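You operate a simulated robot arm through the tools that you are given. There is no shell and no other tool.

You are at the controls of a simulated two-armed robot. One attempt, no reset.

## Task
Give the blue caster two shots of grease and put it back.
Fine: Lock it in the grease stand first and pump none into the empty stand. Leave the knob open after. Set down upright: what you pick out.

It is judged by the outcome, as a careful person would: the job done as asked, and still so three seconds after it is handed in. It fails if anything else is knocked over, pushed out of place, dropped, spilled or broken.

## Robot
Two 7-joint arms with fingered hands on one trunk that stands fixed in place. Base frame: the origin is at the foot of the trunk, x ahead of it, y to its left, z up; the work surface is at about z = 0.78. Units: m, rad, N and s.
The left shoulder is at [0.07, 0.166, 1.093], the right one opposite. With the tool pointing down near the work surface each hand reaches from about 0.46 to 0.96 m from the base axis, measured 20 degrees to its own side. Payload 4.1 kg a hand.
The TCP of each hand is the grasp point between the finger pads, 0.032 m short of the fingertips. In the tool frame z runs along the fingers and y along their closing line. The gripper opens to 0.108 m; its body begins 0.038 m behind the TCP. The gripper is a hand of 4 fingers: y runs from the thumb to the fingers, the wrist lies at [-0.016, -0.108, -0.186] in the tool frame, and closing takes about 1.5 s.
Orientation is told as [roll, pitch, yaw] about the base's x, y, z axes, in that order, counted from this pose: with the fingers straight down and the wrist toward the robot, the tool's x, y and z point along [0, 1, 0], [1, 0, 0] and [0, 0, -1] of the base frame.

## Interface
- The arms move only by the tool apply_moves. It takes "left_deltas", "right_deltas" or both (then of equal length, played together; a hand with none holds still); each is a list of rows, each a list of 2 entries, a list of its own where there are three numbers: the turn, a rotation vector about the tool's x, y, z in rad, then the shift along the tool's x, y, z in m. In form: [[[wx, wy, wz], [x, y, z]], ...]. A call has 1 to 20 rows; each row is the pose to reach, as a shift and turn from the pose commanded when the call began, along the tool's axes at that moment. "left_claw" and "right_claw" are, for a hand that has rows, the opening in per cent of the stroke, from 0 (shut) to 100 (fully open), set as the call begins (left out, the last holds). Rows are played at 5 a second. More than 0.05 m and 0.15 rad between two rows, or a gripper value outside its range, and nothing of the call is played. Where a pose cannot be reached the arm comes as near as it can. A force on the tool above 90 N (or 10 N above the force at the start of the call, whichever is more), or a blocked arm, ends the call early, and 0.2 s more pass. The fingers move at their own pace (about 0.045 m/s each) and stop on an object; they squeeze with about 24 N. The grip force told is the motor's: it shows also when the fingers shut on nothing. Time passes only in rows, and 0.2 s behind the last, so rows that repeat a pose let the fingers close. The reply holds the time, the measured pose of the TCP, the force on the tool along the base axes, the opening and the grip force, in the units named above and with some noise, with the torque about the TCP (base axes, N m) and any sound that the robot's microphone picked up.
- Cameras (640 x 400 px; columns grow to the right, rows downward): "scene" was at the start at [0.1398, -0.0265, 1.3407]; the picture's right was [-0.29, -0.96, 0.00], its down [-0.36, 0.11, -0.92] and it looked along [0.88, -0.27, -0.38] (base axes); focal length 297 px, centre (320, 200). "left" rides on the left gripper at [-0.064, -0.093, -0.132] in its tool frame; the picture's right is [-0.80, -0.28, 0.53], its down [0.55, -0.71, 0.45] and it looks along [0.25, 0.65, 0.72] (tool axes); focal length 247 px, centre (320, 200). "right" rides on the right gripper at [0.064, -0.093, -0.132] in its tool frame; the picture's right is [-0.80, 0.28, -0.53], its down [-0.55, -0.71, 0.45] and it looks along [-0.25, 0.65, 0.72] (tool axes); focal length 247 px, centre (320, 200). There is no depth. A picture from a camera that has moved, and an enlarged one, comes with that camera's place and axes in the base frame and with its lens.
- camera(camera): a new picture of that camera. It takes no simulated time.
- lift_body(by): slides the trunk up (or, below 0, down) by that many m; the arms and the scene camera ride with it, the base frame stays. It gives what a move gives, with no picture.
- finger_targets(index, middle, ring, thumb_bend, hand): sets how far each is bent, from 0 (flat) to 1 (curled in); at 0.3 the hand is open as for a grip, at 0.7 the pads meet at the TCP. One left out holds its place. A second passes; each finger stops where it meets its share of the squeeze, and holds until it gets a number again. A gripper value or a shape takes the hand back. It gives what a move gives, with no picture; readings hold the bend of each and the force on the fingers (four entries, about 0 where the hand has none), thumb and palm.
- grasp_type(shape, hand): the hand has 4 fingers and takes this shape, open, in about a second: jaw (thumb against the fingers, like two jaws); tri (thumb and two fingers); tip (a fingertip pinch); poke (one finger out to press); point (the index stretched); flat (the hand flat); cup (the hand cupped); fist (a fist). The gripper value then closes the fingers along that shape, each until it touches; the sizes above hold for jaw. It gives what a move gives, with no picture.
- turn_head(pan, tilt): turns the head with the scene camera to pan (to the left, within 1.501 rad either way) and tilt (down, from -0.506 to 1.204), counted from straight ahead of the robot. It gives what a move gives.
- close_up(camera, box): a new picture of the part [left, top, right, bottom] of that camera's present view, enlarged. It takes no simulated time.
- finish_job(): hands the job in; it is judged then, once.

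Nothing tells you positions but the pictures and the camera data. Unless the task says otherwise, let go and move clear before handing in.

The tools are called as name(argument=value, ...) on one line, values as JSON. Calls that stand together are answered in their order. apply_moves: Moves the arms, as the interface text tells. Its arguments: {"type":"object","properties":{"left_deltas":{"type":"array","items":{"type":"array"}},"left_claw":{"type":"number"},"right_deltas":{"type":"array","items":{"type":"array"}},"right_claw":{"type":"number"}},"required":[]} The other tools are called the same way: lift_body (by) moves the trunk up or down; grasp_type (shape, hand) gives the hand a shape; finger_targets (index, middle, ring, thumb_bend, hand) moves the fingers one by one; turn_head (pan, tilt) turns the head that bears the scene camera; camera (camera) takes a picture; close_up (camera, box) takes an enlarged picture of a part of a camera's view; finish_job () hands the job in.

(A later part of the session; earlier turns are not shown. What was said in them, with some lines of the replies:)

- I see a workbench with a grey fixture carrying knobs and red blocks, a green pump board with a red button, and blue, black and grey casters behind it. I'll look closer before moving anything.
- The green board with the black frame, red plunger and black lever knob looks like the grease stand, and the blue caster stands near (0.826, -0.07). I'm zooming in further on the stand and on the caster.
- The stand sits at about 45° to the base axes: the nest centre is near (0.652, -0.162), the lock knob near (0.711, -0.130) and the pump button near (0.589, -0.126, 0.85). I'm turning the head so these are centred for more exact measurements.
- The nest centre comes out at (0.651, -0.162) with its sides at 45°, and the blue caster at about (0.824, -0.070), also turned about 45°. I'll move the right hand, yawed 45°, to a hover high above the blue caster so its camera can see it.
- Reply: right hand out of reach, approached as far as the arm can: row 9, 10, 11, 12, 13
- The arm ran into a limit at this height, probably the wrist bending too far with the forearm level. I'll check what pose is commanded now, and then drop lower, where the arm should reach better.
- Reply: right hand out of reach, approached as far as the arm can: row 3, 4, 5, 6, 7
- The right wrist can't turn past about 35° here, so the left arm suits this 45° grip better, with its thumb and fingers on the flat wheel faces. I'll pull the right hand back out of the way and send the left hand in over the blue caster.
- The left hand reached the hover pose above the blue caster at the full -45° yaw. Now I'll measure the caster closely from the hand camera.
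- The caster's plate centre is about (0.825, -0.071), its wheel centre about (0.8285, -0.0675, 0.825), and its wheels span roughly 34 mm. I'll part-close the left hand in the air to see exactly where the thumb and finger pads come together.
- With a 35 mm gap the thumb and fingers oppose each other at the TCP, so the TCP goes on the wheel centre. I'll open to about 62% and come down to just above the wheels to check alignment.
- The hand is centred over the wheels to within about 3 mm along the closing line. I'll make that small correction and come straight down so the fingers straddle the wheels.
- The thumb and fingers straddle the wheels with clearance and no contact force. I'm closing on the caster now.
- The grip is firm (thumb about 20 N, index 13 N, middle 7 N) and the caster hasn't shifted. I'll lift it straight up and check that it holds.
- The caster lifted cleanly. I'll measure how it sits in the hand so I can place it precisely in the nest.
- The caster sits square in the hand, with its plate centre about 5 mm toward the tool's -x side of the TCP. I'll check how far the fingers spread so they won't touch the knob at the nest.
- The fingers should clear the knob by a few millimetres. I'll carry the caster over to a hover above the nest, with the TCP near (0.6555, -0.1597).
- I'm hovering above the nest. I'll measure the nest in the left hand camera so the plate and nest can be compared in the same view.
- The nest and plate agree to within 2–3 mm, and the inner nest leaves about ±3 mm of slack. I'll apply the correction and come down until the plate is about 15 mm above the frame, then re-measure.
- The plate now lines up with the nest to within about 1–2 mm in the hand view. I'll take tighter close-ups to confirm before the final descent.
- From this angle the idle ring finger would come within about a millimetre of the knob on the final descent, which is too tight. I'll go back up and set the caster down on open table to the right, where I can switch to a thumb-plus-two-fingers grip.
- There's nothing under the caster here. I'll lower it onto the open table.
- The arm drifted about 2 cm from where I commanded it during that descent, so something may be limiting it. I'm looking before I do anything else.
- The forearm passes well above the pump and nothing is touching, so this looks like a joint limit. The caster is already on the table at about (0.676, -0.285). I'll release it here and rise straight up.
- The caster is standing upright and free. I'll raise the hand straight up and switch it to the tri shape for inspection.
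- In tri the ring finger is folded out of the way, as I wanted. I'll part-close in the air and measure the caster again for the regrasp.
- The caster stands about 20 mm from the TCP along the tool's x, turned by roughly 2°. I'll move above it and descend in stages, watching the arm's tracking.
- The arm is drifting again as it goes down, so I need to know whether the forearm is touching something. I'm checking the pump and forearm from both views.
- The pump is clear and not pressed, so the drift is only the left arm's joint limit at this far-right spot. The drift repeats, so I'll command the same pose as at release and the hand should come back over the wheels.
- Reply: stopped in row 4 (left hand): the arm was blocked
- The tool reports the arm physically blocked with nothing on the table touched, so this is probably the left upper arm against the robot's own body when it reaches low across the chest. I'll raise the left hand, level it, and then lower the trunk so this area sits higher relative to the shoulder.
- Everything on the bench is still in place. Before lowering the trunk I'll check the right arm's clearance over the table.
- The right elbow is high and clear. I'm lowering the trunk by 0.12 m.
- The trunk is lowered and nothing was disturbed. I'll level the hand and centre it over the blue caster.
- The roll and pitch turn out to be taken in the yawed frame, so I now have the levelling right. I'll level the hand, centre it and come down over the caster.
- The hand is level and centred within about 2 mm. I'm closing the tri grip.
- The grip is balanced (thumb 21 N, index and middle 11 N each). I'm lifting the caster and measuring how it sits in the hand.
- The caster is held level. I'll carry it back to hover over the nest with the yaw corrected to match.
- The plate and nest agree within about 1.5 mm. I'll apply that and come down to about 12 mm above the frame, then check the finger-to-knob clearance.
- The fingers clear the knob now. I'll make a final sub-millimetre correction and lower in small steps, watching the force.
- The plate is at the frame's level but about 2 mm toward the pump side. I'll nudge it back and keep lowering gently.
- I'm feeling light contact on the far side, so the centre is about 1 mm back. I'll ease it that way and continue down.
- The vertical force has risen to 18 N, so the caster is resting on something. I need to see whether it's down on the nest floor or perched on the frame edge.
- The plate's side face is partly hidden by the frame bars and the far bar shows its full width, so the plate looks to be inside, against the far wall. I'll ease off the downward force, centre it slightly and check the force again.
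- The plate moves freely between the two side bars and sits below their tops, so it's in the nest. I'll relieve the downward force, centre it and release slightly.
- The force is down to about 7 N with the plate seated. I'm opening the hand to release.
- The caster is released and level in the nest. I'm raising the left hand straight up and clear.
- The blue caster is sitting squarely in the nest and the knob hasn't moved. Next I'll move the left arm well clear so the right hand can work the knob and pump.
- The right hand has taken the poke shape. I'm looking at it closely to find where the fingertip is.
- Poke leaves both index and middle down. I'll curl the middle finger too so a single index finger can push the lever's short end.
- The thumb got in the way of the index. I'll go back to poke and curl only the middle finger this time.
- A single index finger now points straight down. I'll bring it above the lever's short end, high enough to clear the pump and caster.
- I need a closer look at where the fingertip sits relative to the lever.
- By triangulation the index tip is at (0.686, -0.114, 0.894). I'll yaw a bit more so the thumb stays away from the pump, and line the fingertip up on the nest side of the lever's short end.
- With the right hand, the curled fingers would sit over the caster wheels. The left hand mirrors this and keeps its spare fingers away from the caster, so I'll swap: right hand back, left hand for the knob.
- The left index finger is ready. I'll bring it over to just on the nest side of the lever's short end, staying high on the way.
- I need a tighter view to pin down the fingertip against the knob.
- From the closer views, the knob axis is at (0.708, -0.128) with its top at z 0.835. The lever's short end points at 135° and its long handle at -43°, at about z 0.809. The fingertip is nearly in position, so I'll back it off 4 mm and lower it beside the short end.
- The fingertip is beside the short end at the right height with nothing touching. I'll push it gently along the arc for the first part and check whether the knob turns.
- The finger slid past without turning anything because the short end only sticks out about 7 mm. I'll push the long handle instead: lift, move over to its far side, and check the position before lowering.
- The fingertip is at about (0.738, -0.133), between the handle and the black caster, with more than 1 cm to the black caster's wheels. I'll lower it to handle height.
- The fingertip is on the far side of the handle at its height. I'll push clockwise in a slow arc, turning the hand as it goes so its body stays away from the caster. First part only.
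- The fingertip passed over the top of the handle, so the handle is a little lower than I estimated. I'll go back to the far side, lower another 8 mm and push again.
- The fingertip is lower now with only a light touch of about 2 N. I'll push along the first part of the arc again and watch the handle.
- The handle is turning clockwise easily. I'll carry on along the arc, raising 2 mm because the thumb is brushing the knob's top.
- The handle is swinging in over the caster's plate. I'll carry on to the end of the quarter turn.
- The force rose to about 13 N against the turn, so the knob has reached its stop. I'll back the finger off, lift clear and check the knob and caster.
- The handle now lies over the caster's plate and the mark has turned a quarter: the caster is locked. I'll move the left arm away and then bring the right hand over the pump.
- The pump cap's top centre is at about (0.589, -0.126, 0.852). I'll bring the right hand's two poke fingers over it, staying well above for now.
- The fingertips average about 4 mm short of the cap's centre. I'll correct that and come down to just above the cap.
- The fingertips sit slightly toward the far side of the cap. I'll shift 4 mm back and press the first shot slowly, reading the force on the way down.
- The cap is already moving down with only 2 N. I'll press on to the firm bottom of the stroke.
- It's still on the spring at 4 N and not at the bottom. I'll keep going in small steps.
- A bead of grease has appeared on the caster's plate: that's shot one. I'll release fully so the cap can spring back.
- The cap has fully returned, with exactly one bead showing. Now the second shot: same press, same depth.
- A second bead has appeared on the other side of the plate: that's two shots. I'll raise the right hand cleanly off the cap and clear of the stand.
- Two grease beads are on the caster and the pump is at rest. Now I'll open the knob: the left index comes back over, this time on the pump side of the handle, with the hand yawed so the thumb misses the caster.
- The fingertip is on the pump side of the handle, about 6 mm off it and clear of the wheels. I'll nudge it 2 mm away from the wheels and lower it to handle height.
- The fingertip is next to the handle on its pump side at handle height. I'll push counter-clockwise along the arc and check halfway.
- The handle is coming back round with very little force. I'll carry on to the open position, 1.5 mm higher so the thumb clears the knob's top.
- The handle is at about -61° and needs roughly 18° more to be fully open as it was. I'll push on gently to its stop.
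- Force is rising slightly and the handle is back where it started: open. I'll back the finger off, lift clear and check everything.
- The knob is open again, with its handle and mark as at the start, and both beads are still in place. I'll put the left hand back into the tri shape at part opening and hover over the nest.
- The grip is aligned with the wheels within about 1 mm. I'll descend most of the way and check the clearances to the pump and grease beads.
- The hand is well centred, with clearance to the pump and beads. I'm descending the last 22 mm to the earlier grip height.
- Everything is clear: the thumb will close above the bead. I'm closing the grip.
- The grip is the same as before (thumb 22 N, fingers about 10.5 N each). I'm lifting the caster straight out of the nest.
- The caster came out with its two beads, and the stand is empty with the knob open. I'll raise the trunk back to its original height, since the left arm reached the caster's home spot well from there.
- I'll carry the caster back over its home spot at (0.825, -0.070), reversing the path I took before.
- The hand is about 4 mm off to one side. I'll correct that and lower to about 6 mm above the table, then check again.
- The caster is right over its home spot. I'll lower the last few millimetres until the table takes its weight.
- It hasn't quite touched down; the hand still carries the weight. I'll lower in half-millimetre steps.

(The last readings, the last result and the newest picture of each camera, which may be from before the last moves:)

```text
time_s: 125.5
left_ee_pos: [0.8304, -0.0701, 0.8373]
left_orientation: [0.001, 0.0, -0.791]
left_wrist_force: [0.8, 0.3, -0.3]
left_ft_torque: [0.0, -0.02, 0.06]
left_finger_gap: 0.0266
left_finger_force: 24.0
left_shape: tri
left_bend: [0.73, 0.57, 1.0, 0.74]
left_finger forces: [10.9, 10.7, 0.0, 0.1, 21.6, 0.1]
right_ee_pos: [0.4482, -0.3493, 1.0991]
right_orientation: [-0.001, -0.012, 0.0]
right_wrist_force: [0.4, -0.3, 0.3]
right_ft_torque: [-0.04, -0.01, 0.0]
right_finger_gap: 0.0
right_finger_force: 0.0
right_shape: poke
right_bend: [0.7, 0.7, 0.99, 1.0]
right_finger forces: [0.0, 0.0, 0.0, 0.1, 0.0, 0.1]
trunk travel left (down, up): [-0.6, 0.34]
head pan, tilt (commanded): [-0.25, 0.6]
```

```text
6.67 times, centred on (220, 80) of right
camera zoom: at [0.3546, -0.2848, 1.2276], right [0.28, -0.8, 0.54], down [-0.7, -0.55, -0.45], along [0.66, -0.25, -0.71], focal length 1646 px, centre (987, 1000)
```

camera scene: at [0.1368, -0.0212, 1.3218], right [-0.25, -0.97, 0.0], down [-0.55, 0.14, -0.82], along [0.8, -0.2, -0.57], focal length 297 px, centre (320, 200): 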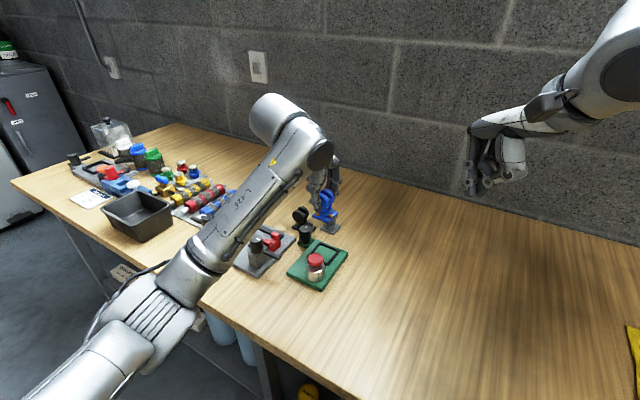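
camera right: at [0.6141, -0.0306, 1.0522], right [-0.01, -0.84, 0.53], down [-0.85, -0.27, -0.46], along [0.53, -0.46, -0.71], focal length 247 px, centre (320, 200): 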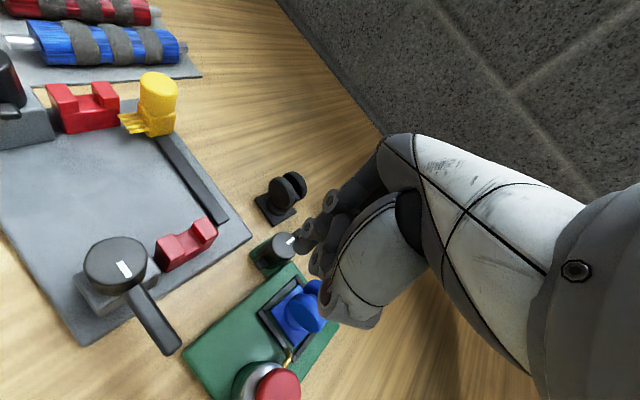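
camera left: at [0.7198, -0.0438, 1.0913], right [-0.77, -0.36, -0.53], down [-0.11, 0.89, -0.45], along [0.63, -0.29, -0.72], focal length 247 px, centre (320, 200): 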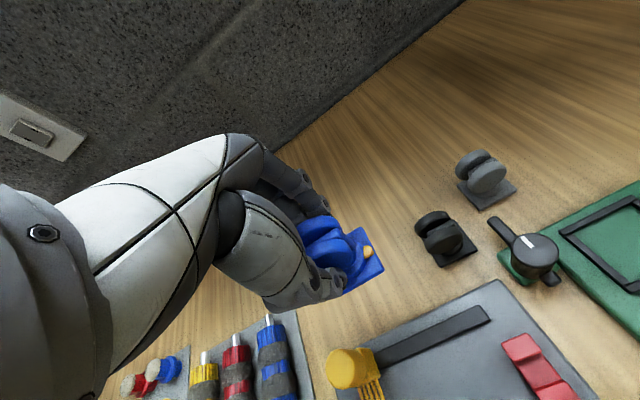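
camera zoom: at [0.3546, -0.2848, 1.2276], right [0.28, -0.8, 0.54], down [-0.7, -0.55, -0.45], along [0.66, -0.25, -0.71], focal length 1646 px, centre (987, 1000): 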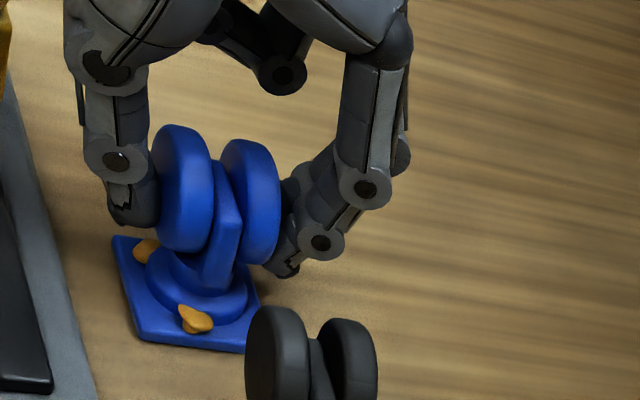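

apply_moves(left_deltas=[[[0, 0, 0], [0, 0, 0.0005]], [[0, 0, 0], [0, 0, 0.001]], [[0, 0, 0], [0, 0, 0.0015]], [[0, 0, 0], [0, 0, 0.0015]]])

close_up(camera="right", box=[190, 50, 250, 110])

close_up(camera="left", box=[280, 190, 380, 300])

```text
time_s: 126.5
left_ee_pos: [0.8303, -0.0697, 0.8357]
left_orientation: [0.001, -0.002, -0.791]
left_wrist_force: [3.3, -1.5, 8.5]
left_ft_torque: [-0.08, -0.11, 0.02]
left_finger_gap: 0.027
left_finger_force: 23.9
left_shape: tri
left_bend: [0.73, 0.57, 1.0, 0.75]
left_finger forces: [12.4, 12.3, 0.0, 0.0, 22.2, 0.1]
right_ee_pos: [0.4491, -0.3501, 1.0987]
right_orientation: [-0.002, -0.009, -0.002]
right_wrist_force: [0.0, -0.1, 0.0]
right_ft_torque: [0.01, 0.03, 0.01]
right_finger_gap: 0.0
right_finger_force: 0.1
right_shape: poke
right_bend: [0.7, 0.7, 0.99, 1.0]
right_finger forces: [0.0, 0.0, 0.0, 0.0, 0.0, 0.0]
trunk travel left (down, up): [-0.6, 0.34]
head pan, tilt (commanded): [-0.25, 0.6]
```

```text
6.67 times, centred on (220, 80) of right
camera zoom: at [0.3537, -0.2849, 1.2279], right [0.28, -0.8, 0.54], down [-0.7, -0.55, -0.45], along [0.66, -0.25, -0.71], focal length 1646 px, centre (987, 1000)
```

zoom: 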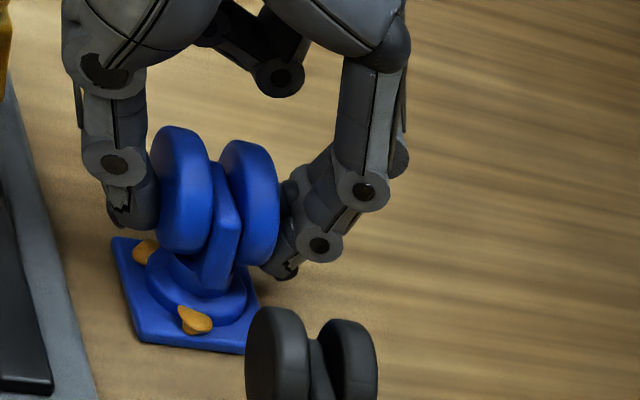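

```text
3.64 times, centred on (330, 245) of left
camera zoom: at [0.7187, -0.0492, 0.9682], right [-0.77, -0.36, -0.53], down [-0.1, 0.89, -0.45], along [0.63, -0.29, -0.72], focal length 898 px, centre (284, 36)
```

zoom: 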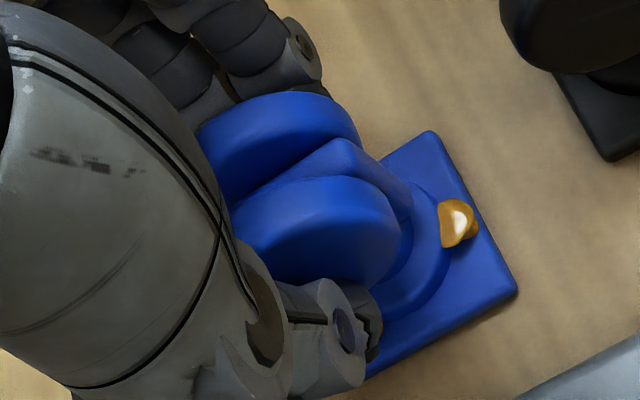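

The table is now carrying the caster (8.5 N up). I'll ease up slightly and open the hand.

apply_moves(left_deltas=[[[0, 0, 0], [0, 0, -0.001]], [[0, 0, 0], [0, 0, -0.001]]])

apply_moves(left_deltas=[[[0, 0, 0], [0, 0, 0]], [[0, 0, 0], [0, 0, 0]], [[0, 0, 0], [0, 0, 0]], [[0, 0, 0], [0, 0, 0]], [[0, 0, 0], [0, 0, 0]]], left_claw=60)

close_up(camera="right", box=[180, 40, 260, 110])

close_up(camera="left", box=[270, 180, 410, 310])

close_up(camera="scene", box=[265, 155, 325, 225])

```text
time_s: 127.1
left_ee_pos: [0.831, -0.0688, 0.8363]
left_orientation: [-0.001, 0.0, -0.792]
left_wrist_force: [1.1, -1.8, 6.2]
left_ft_torque: [-0.04, -0.04, -0.01]
left_finger_gap: 0.027
left_finger_force: 23.9
left_shape: tri
left_bend: [0.73, 0.57, 1.0, 0.75]
left_finger forces: [12.1, 12.0, 0.0, 0.1, 22.6, 0.0]
right_ee_pos: [0.4495, -0.349, 1.0987]
right_orientation: [-0.002, -0.011, -0.001]
right_wrist_force: [-0.2, 0.9, -0.2]
right_ft_torque: [0.03, 0.02, -0.03]
right_finger_gap: 0.0
right_finger_force: 0.0
right_shape: poke
right_bend: [0.7, 0.7, 0.99, 1.0]
right_finger forces: [0.0, 0.1, 0.1, 0.0, 0.1, 0.0]
trunk travel left (down, up): [-0.6, 0.34]
head pan, tilt (commanded): [-0.25, 0.6]
```

```text
time_s: 128.3
left_ee_pos: [0.8317, -0.0693, 0.835]
left_orientation: [-0.001, -0.001, -0.79]
left_wrist_force: [0.2, 0.2, -0.4]
left_ft_torque: [0.01, 0.0, 0.02]
left_finger_gap: 0.0643
left_finger_force: 0.1
left_shape: tri
left_bend: [0.74, 0.41, 0.99, 0.67]
left_finger forces: [0.1, 0.1, 0.1, 0.1, 0.1, 0.0]
right_ee_pos: [0.4486, -0.3502, 1.0988]
right_orientation: [-0.002, -0.009, 0.0]
right_wrist_force: [0.6, 0.2, -0.8]
right_ft_torque: [-0.02, 0.0, -0.03]
right_finger_gap: 0.0
right_finger_force: 0.0
right_shape: poke
right_bend: [0.7, 0.7, 0.99, 1.0]
right_finger forces: [0.1, 0.1, 0.1, 0.0, 0.0, 0.0]
trunk travel left (down, up): [-0.6, 0.34]
head pan, tilt (commanded): [-0.25, 0.6]
```

```text
5.71 times, centred on (220, 75) of right
camera zoom: at [0.3545, -0.2849, 1.2276], right [0.28, -0.8, 0.54], down [-0.7, -0.55, -0.45], along [0.66, -0.25, -0.71], focal length 1411 px, centre (891, 914)
```

zoom: 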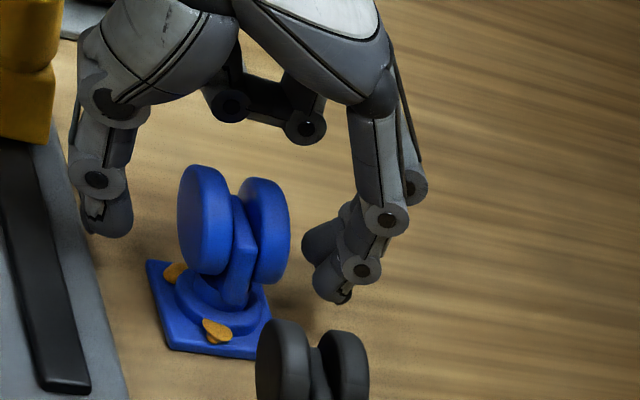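

```text
3.08 times, centred on (340, 245) of left
camera zoom: at [0.7198, -0.0491, 0.9679], right [-0.77, -0.36, -0.53], down [-0.11, 0.89, -0.45], along [0.63, -0.29, -0.72], focal length 760 px, centre (258, 62)
```

zoom: 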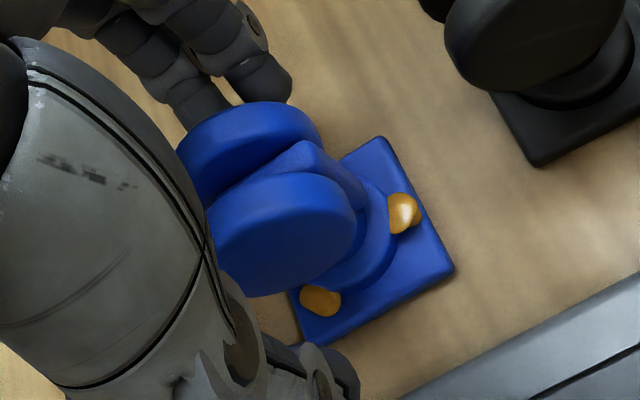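

```text
5.71 times, centred on (295, 190) of scene
camera zoom: at [0.1367, -0.0211, 1.3218], right [-0.25, -0.97, 0.0], down [-0.55, 0.14, -0.82], along [0.8, -0.2, -0.57], focal length 1700 px, centre (463, 257)
```

zoom: 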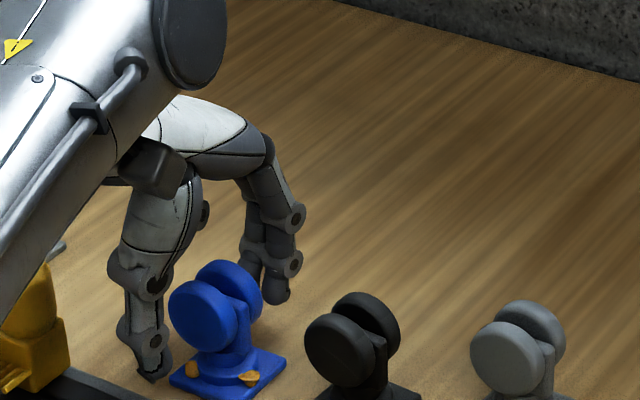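

The caster is standing upright on its home spot, within about 4 mm and 1° of where it was. I'll raise the left hand straight up and move both arms clear.

apply_moves(left_deltas=[[[0, 0, 0], [0, 0, -0.01]], [[0, 0, 0], [0, 0, -0.03]], [[0, 0, 0], [0, 0, -0.06]], [[0, 0, 0], [0, 0, -0.1]], [[0, 0, 0], [0, 0, -0.13]]])

camera(camera="left")

close_up(camera="scene", box=[250, 130, 360, 260])

close_up(camera="right", box=[100, 30, 290, 200])

```text
time_s: 129.5
left_ee_pos: [0.8321, -0.0696, 0.9681]
left_orientation: [-0.001, -0.001, -0.792]
left_wrist_force: [-0.5, 0.1, -0.4]
left_ft_torque: [0.05, -0.04, 0.01]
left_finger_gap: 0.0645
left_finger_force: 0.1
left_shape: tri
left_bend: [0.74, 0.41, 0.99, 0.67]
left_finger forces: [0.0, 0.1, 0.1, 0.0, 0.0, 0.0]
right_ee_pos: [0.4495, -0.3492, 1.0981]
right_orientation: [-0.002, -0.009, 0.002]
right_wrist_force: [0.0, 0.6, -0.2]
right_ft_torque: [0.0, -0.02, -0.03]
right_finger_gap: 0.0
right_finger_force: 0.0
right_shape: poke
right_bend: [0.7, 0.7, 0.99, 1.0]
right_finger forces: [0.1, 0.0, 0.0, 0.0, 0.0, 0.1]
trunk travel left (down, up): [-0.6, 0.34]
head pan, tilt (commanded): [-0.25, 0.6]
```

```text
taken
camera left: at [0.7198, -0.0491, 1.099], right [-0.77, -0.36, -0.53], down [-0.11, 0.89, -0.45], along [0.63, -0.29, -0.72], focal length 247 px, centre (320, 200)
```

left: 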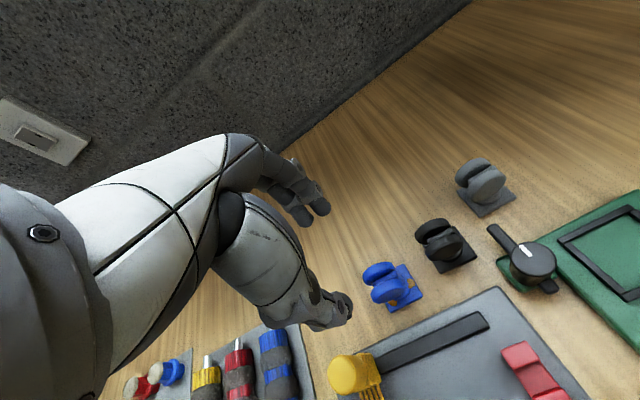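

```text
3.08 times, centred on (305, 195) of scene
camera zoom: at [0.1363, -0.0213, 1.3217], right [-0.25, -0.97, 0.0], down [-0.55, 0.14, -0.83], along [0.8, -0.2, -0.56], focal length 915 px, centre (366, 215)
```

zoom: 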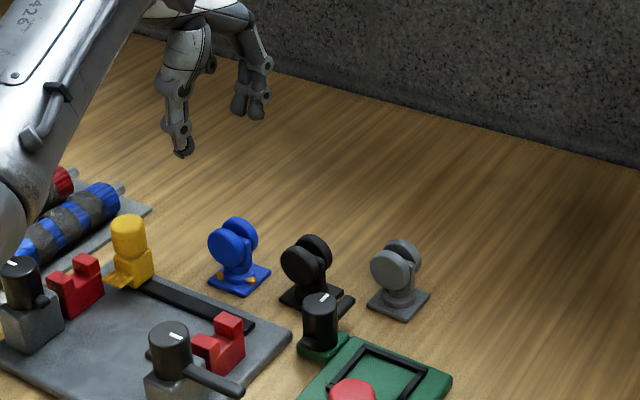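

```text
2.35 times, centred on (195, 115) of right
camera zoom: at [0.3541, -0.285, 1.2276], right [0.28, -0.8, 0.54], down [-0.7, -0.55, -0.45], along [0.66, -0.25, -0.71], focal length 581 px, centre (614, 400)
```

zoom: 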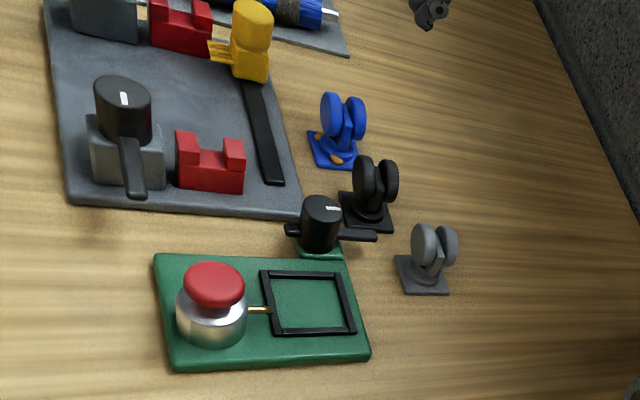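

All casters are upright, the knob is open and the pump and stand are in place. I'll retract the left arm to where it began.

apply_moves(left_deltas=[[[0, 0, 0], [0, 0, -0.04]], [[0, 0, 0], [0, 0, -0.08]], [[0, 0, -0.079], [0.0048, -0.0332, -0.09]], [[0, 0, -0.158], [0.0096, -0.0664, -0.1]], [[0, 0, -0.237], [0.0144, -0.0996, -0.11]], [[0, 0, -0.316], [0.0192, -0.1328, -0.12]], [[0, 0, -0.395], [0.024, -0.166, -0.13]], [[0, 0, -0.474], [0.0288, -0.1992, -0.14]], [[0, 0, -0.553], [0.0336, -0.2324, -0.15]], [[0, 0, -0.632], [0.0384, -0.2656, -0.16]], [[0, 0, -0.711], [0.0432, -0.2988, -0.17]], [[0, 0, -0.79], [0.048, -0.332, -0.18]]])

turn_head(pan=-0.2, tilt=0.55)

camera(camera="scene")

close_up(camera="scene", box=[190, 170, 370, 300])

close_up(camera="left", box=[420, 80, 640, 270])

close_up(camera="scene", box=[30, 120, 230, 270])

```text
time_s: 132.1
left_ee_pos: [0.6276, 0.2027, 1.1468]
left_orientation: [0.0, -0.001, -0.001]
left_wrist_force: [0.6, -0.2, 0.2]
left_ft_torque: [-0.03, 0.01, -0.02]
left_finger_gap: 0.0646
left_finger_force: 0.0
left_shape: tri
left_bend: [0.74, 0.41, 0.99, 0.67]
left_finger forces: [0.1, 0.0, 0.1, 0.0, 0.1, 0.0]
right_ee_pos: [0.448, -0.349, 1.0991]
right_orientation: [-0.003, -0.011, 0.0]
right_wrist_force: [0.1, 0.0, 0.5]
right_ft_torque: [0.02, 0.01, 0.04]
right_finger_gap: 0.0001
right_finger_force: 0.1
right_shape: poke
right_bend: [0.7, 0.7, 0.99, 1.0]
right_finger forces: [0.0, 0.0, 0.0, 0.0, 0.0, 0.1]
trunk travel left (down, up): [-0.6, 0.34]
head pan, tilt (commanded): [-0.25, 0.6]
```

```text
time_s: 132.7
left_ee_pos: [0.6295, 0.2016, 1.1456]
left_orientation: [0.0, 0.0, -0.002]
left_wrist_force: [-0.5, 0.2, 1.2]
left_ft_torque: [0.01, 0.01, -0.01]
left_finger_gap: 0.0645
left_finger_force: 0.1
left_shape: tri
left_bend: [0.74, 0.41, 0.99, 0.67]
left_finger forces: [0.0, 0.0, 0.1, 0.0, 0.1, 0.1]
right_ee_pos: [0.449, -0.349, 1.0986]
right_orientation: [0.0, -0.011, -0.001]
right_wrist_force: [0.2, -0.2, 0.4]
right_ft_torque: [0.01, -0.02, 0.01]
right_finger_gap: 0.0
right_finger_force: 0.1
right_shape: poke
right_bend: [0.7, 0.7, 0.99, 1.0]
right_finger forces: [0.1, 0.1, 0.0, 0.0, 0.1, 0.0]
trunk travel left (down, up): [-0.6, 0.34]
head pan, tilt (commanded): [-0.201, 0.55]
```

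```text
taken
camera scene: at [0.1393, -0.0173, 1.3262], right [-0.2, -0.98, 0.0], down [-0.51, 0.1, -0.85], along [0.84, -0.17, -0.52], focal length 297 px, centre (320, 200)
```

scene: 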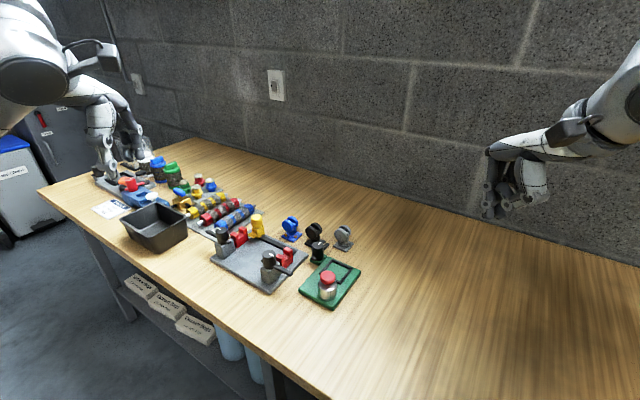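

```text
3.08 times, centred on (280, 235) of scene
camera zoom: at [0.1393, -0.0173, 1.3262], right [-0.2, -0.98, 0.0], down [-0.51, 0.1, -0.85], along [0.84, -0.17, -0.52], focal length 915 px, centre (443, 92)
```

zoom: 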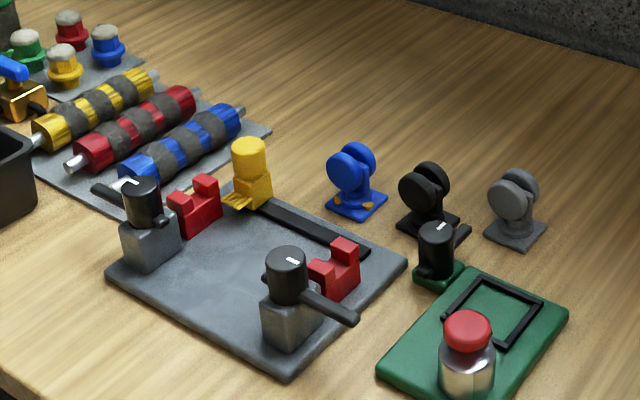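

```text
2.11 times, centred on (530, 175) of left
camera zoom: at [0.5368, 0.1369, 1.2787], right [-0.28, -0.8, -0.53], down [-0.71, 0.55, -0.45], along [0.65, 0.25, -0.72], focal length 520 px, centre (-122, 253)
```

zoom: 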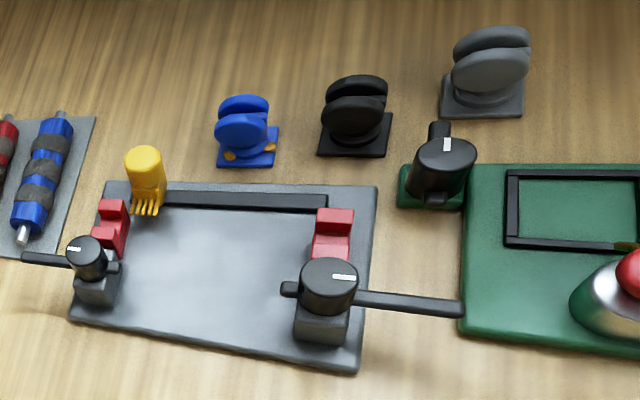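

```text
2.67 times, centred on (130, 195) of scene
camera zoom: at [0.1393, -0.0173, 1.3262], right [-0.2, -0.98, 0.0], down [-0.51, 0.1, -0.85], along [0.84, -0.17, -0.52], focal length 793 px, centre (827, 213)
```

zoom: 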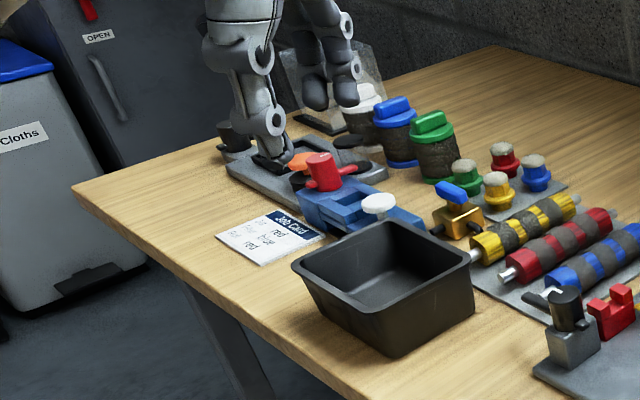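

The blue caster is back upright in its place with two beads of grease. The stand is empty with the knob open, nothing else on the bench has moved, and both hands are clear. I'm handing the job in.

finish_job()

```text
The job is handed in.
```

The blue caster has had its two shots of grease and is back upright in its place, within about 4 mm and 1° of where it stood. I've handed the job in; no result came back with it.

- **Locking and greasing:** I set the caster in the grease stand and turned the knob to its stop before touching the pump. Each press left one bead of grease on the caster's plate, two in all. The pump was never pressed with the stand empty.
- **Knob:** I turned it back to its original open position before lifting the caster out, and it is still open.
- **Regrip along the way:** On the first try at the stand, a spare finger would have come too close to the knob. I set the caster down upright on open table, changed grip, and then placed it in the stand.
- **Arm blocked once:** The left arm was stopped while reaching low across to the right, probably against the robot's own body. Nothing on the bench was touched, and lowering the trunk for that stretch fixed it. The trunk is back at its starting height.

In the last pictures everything else on the bench was where it started, and both hands were clear.
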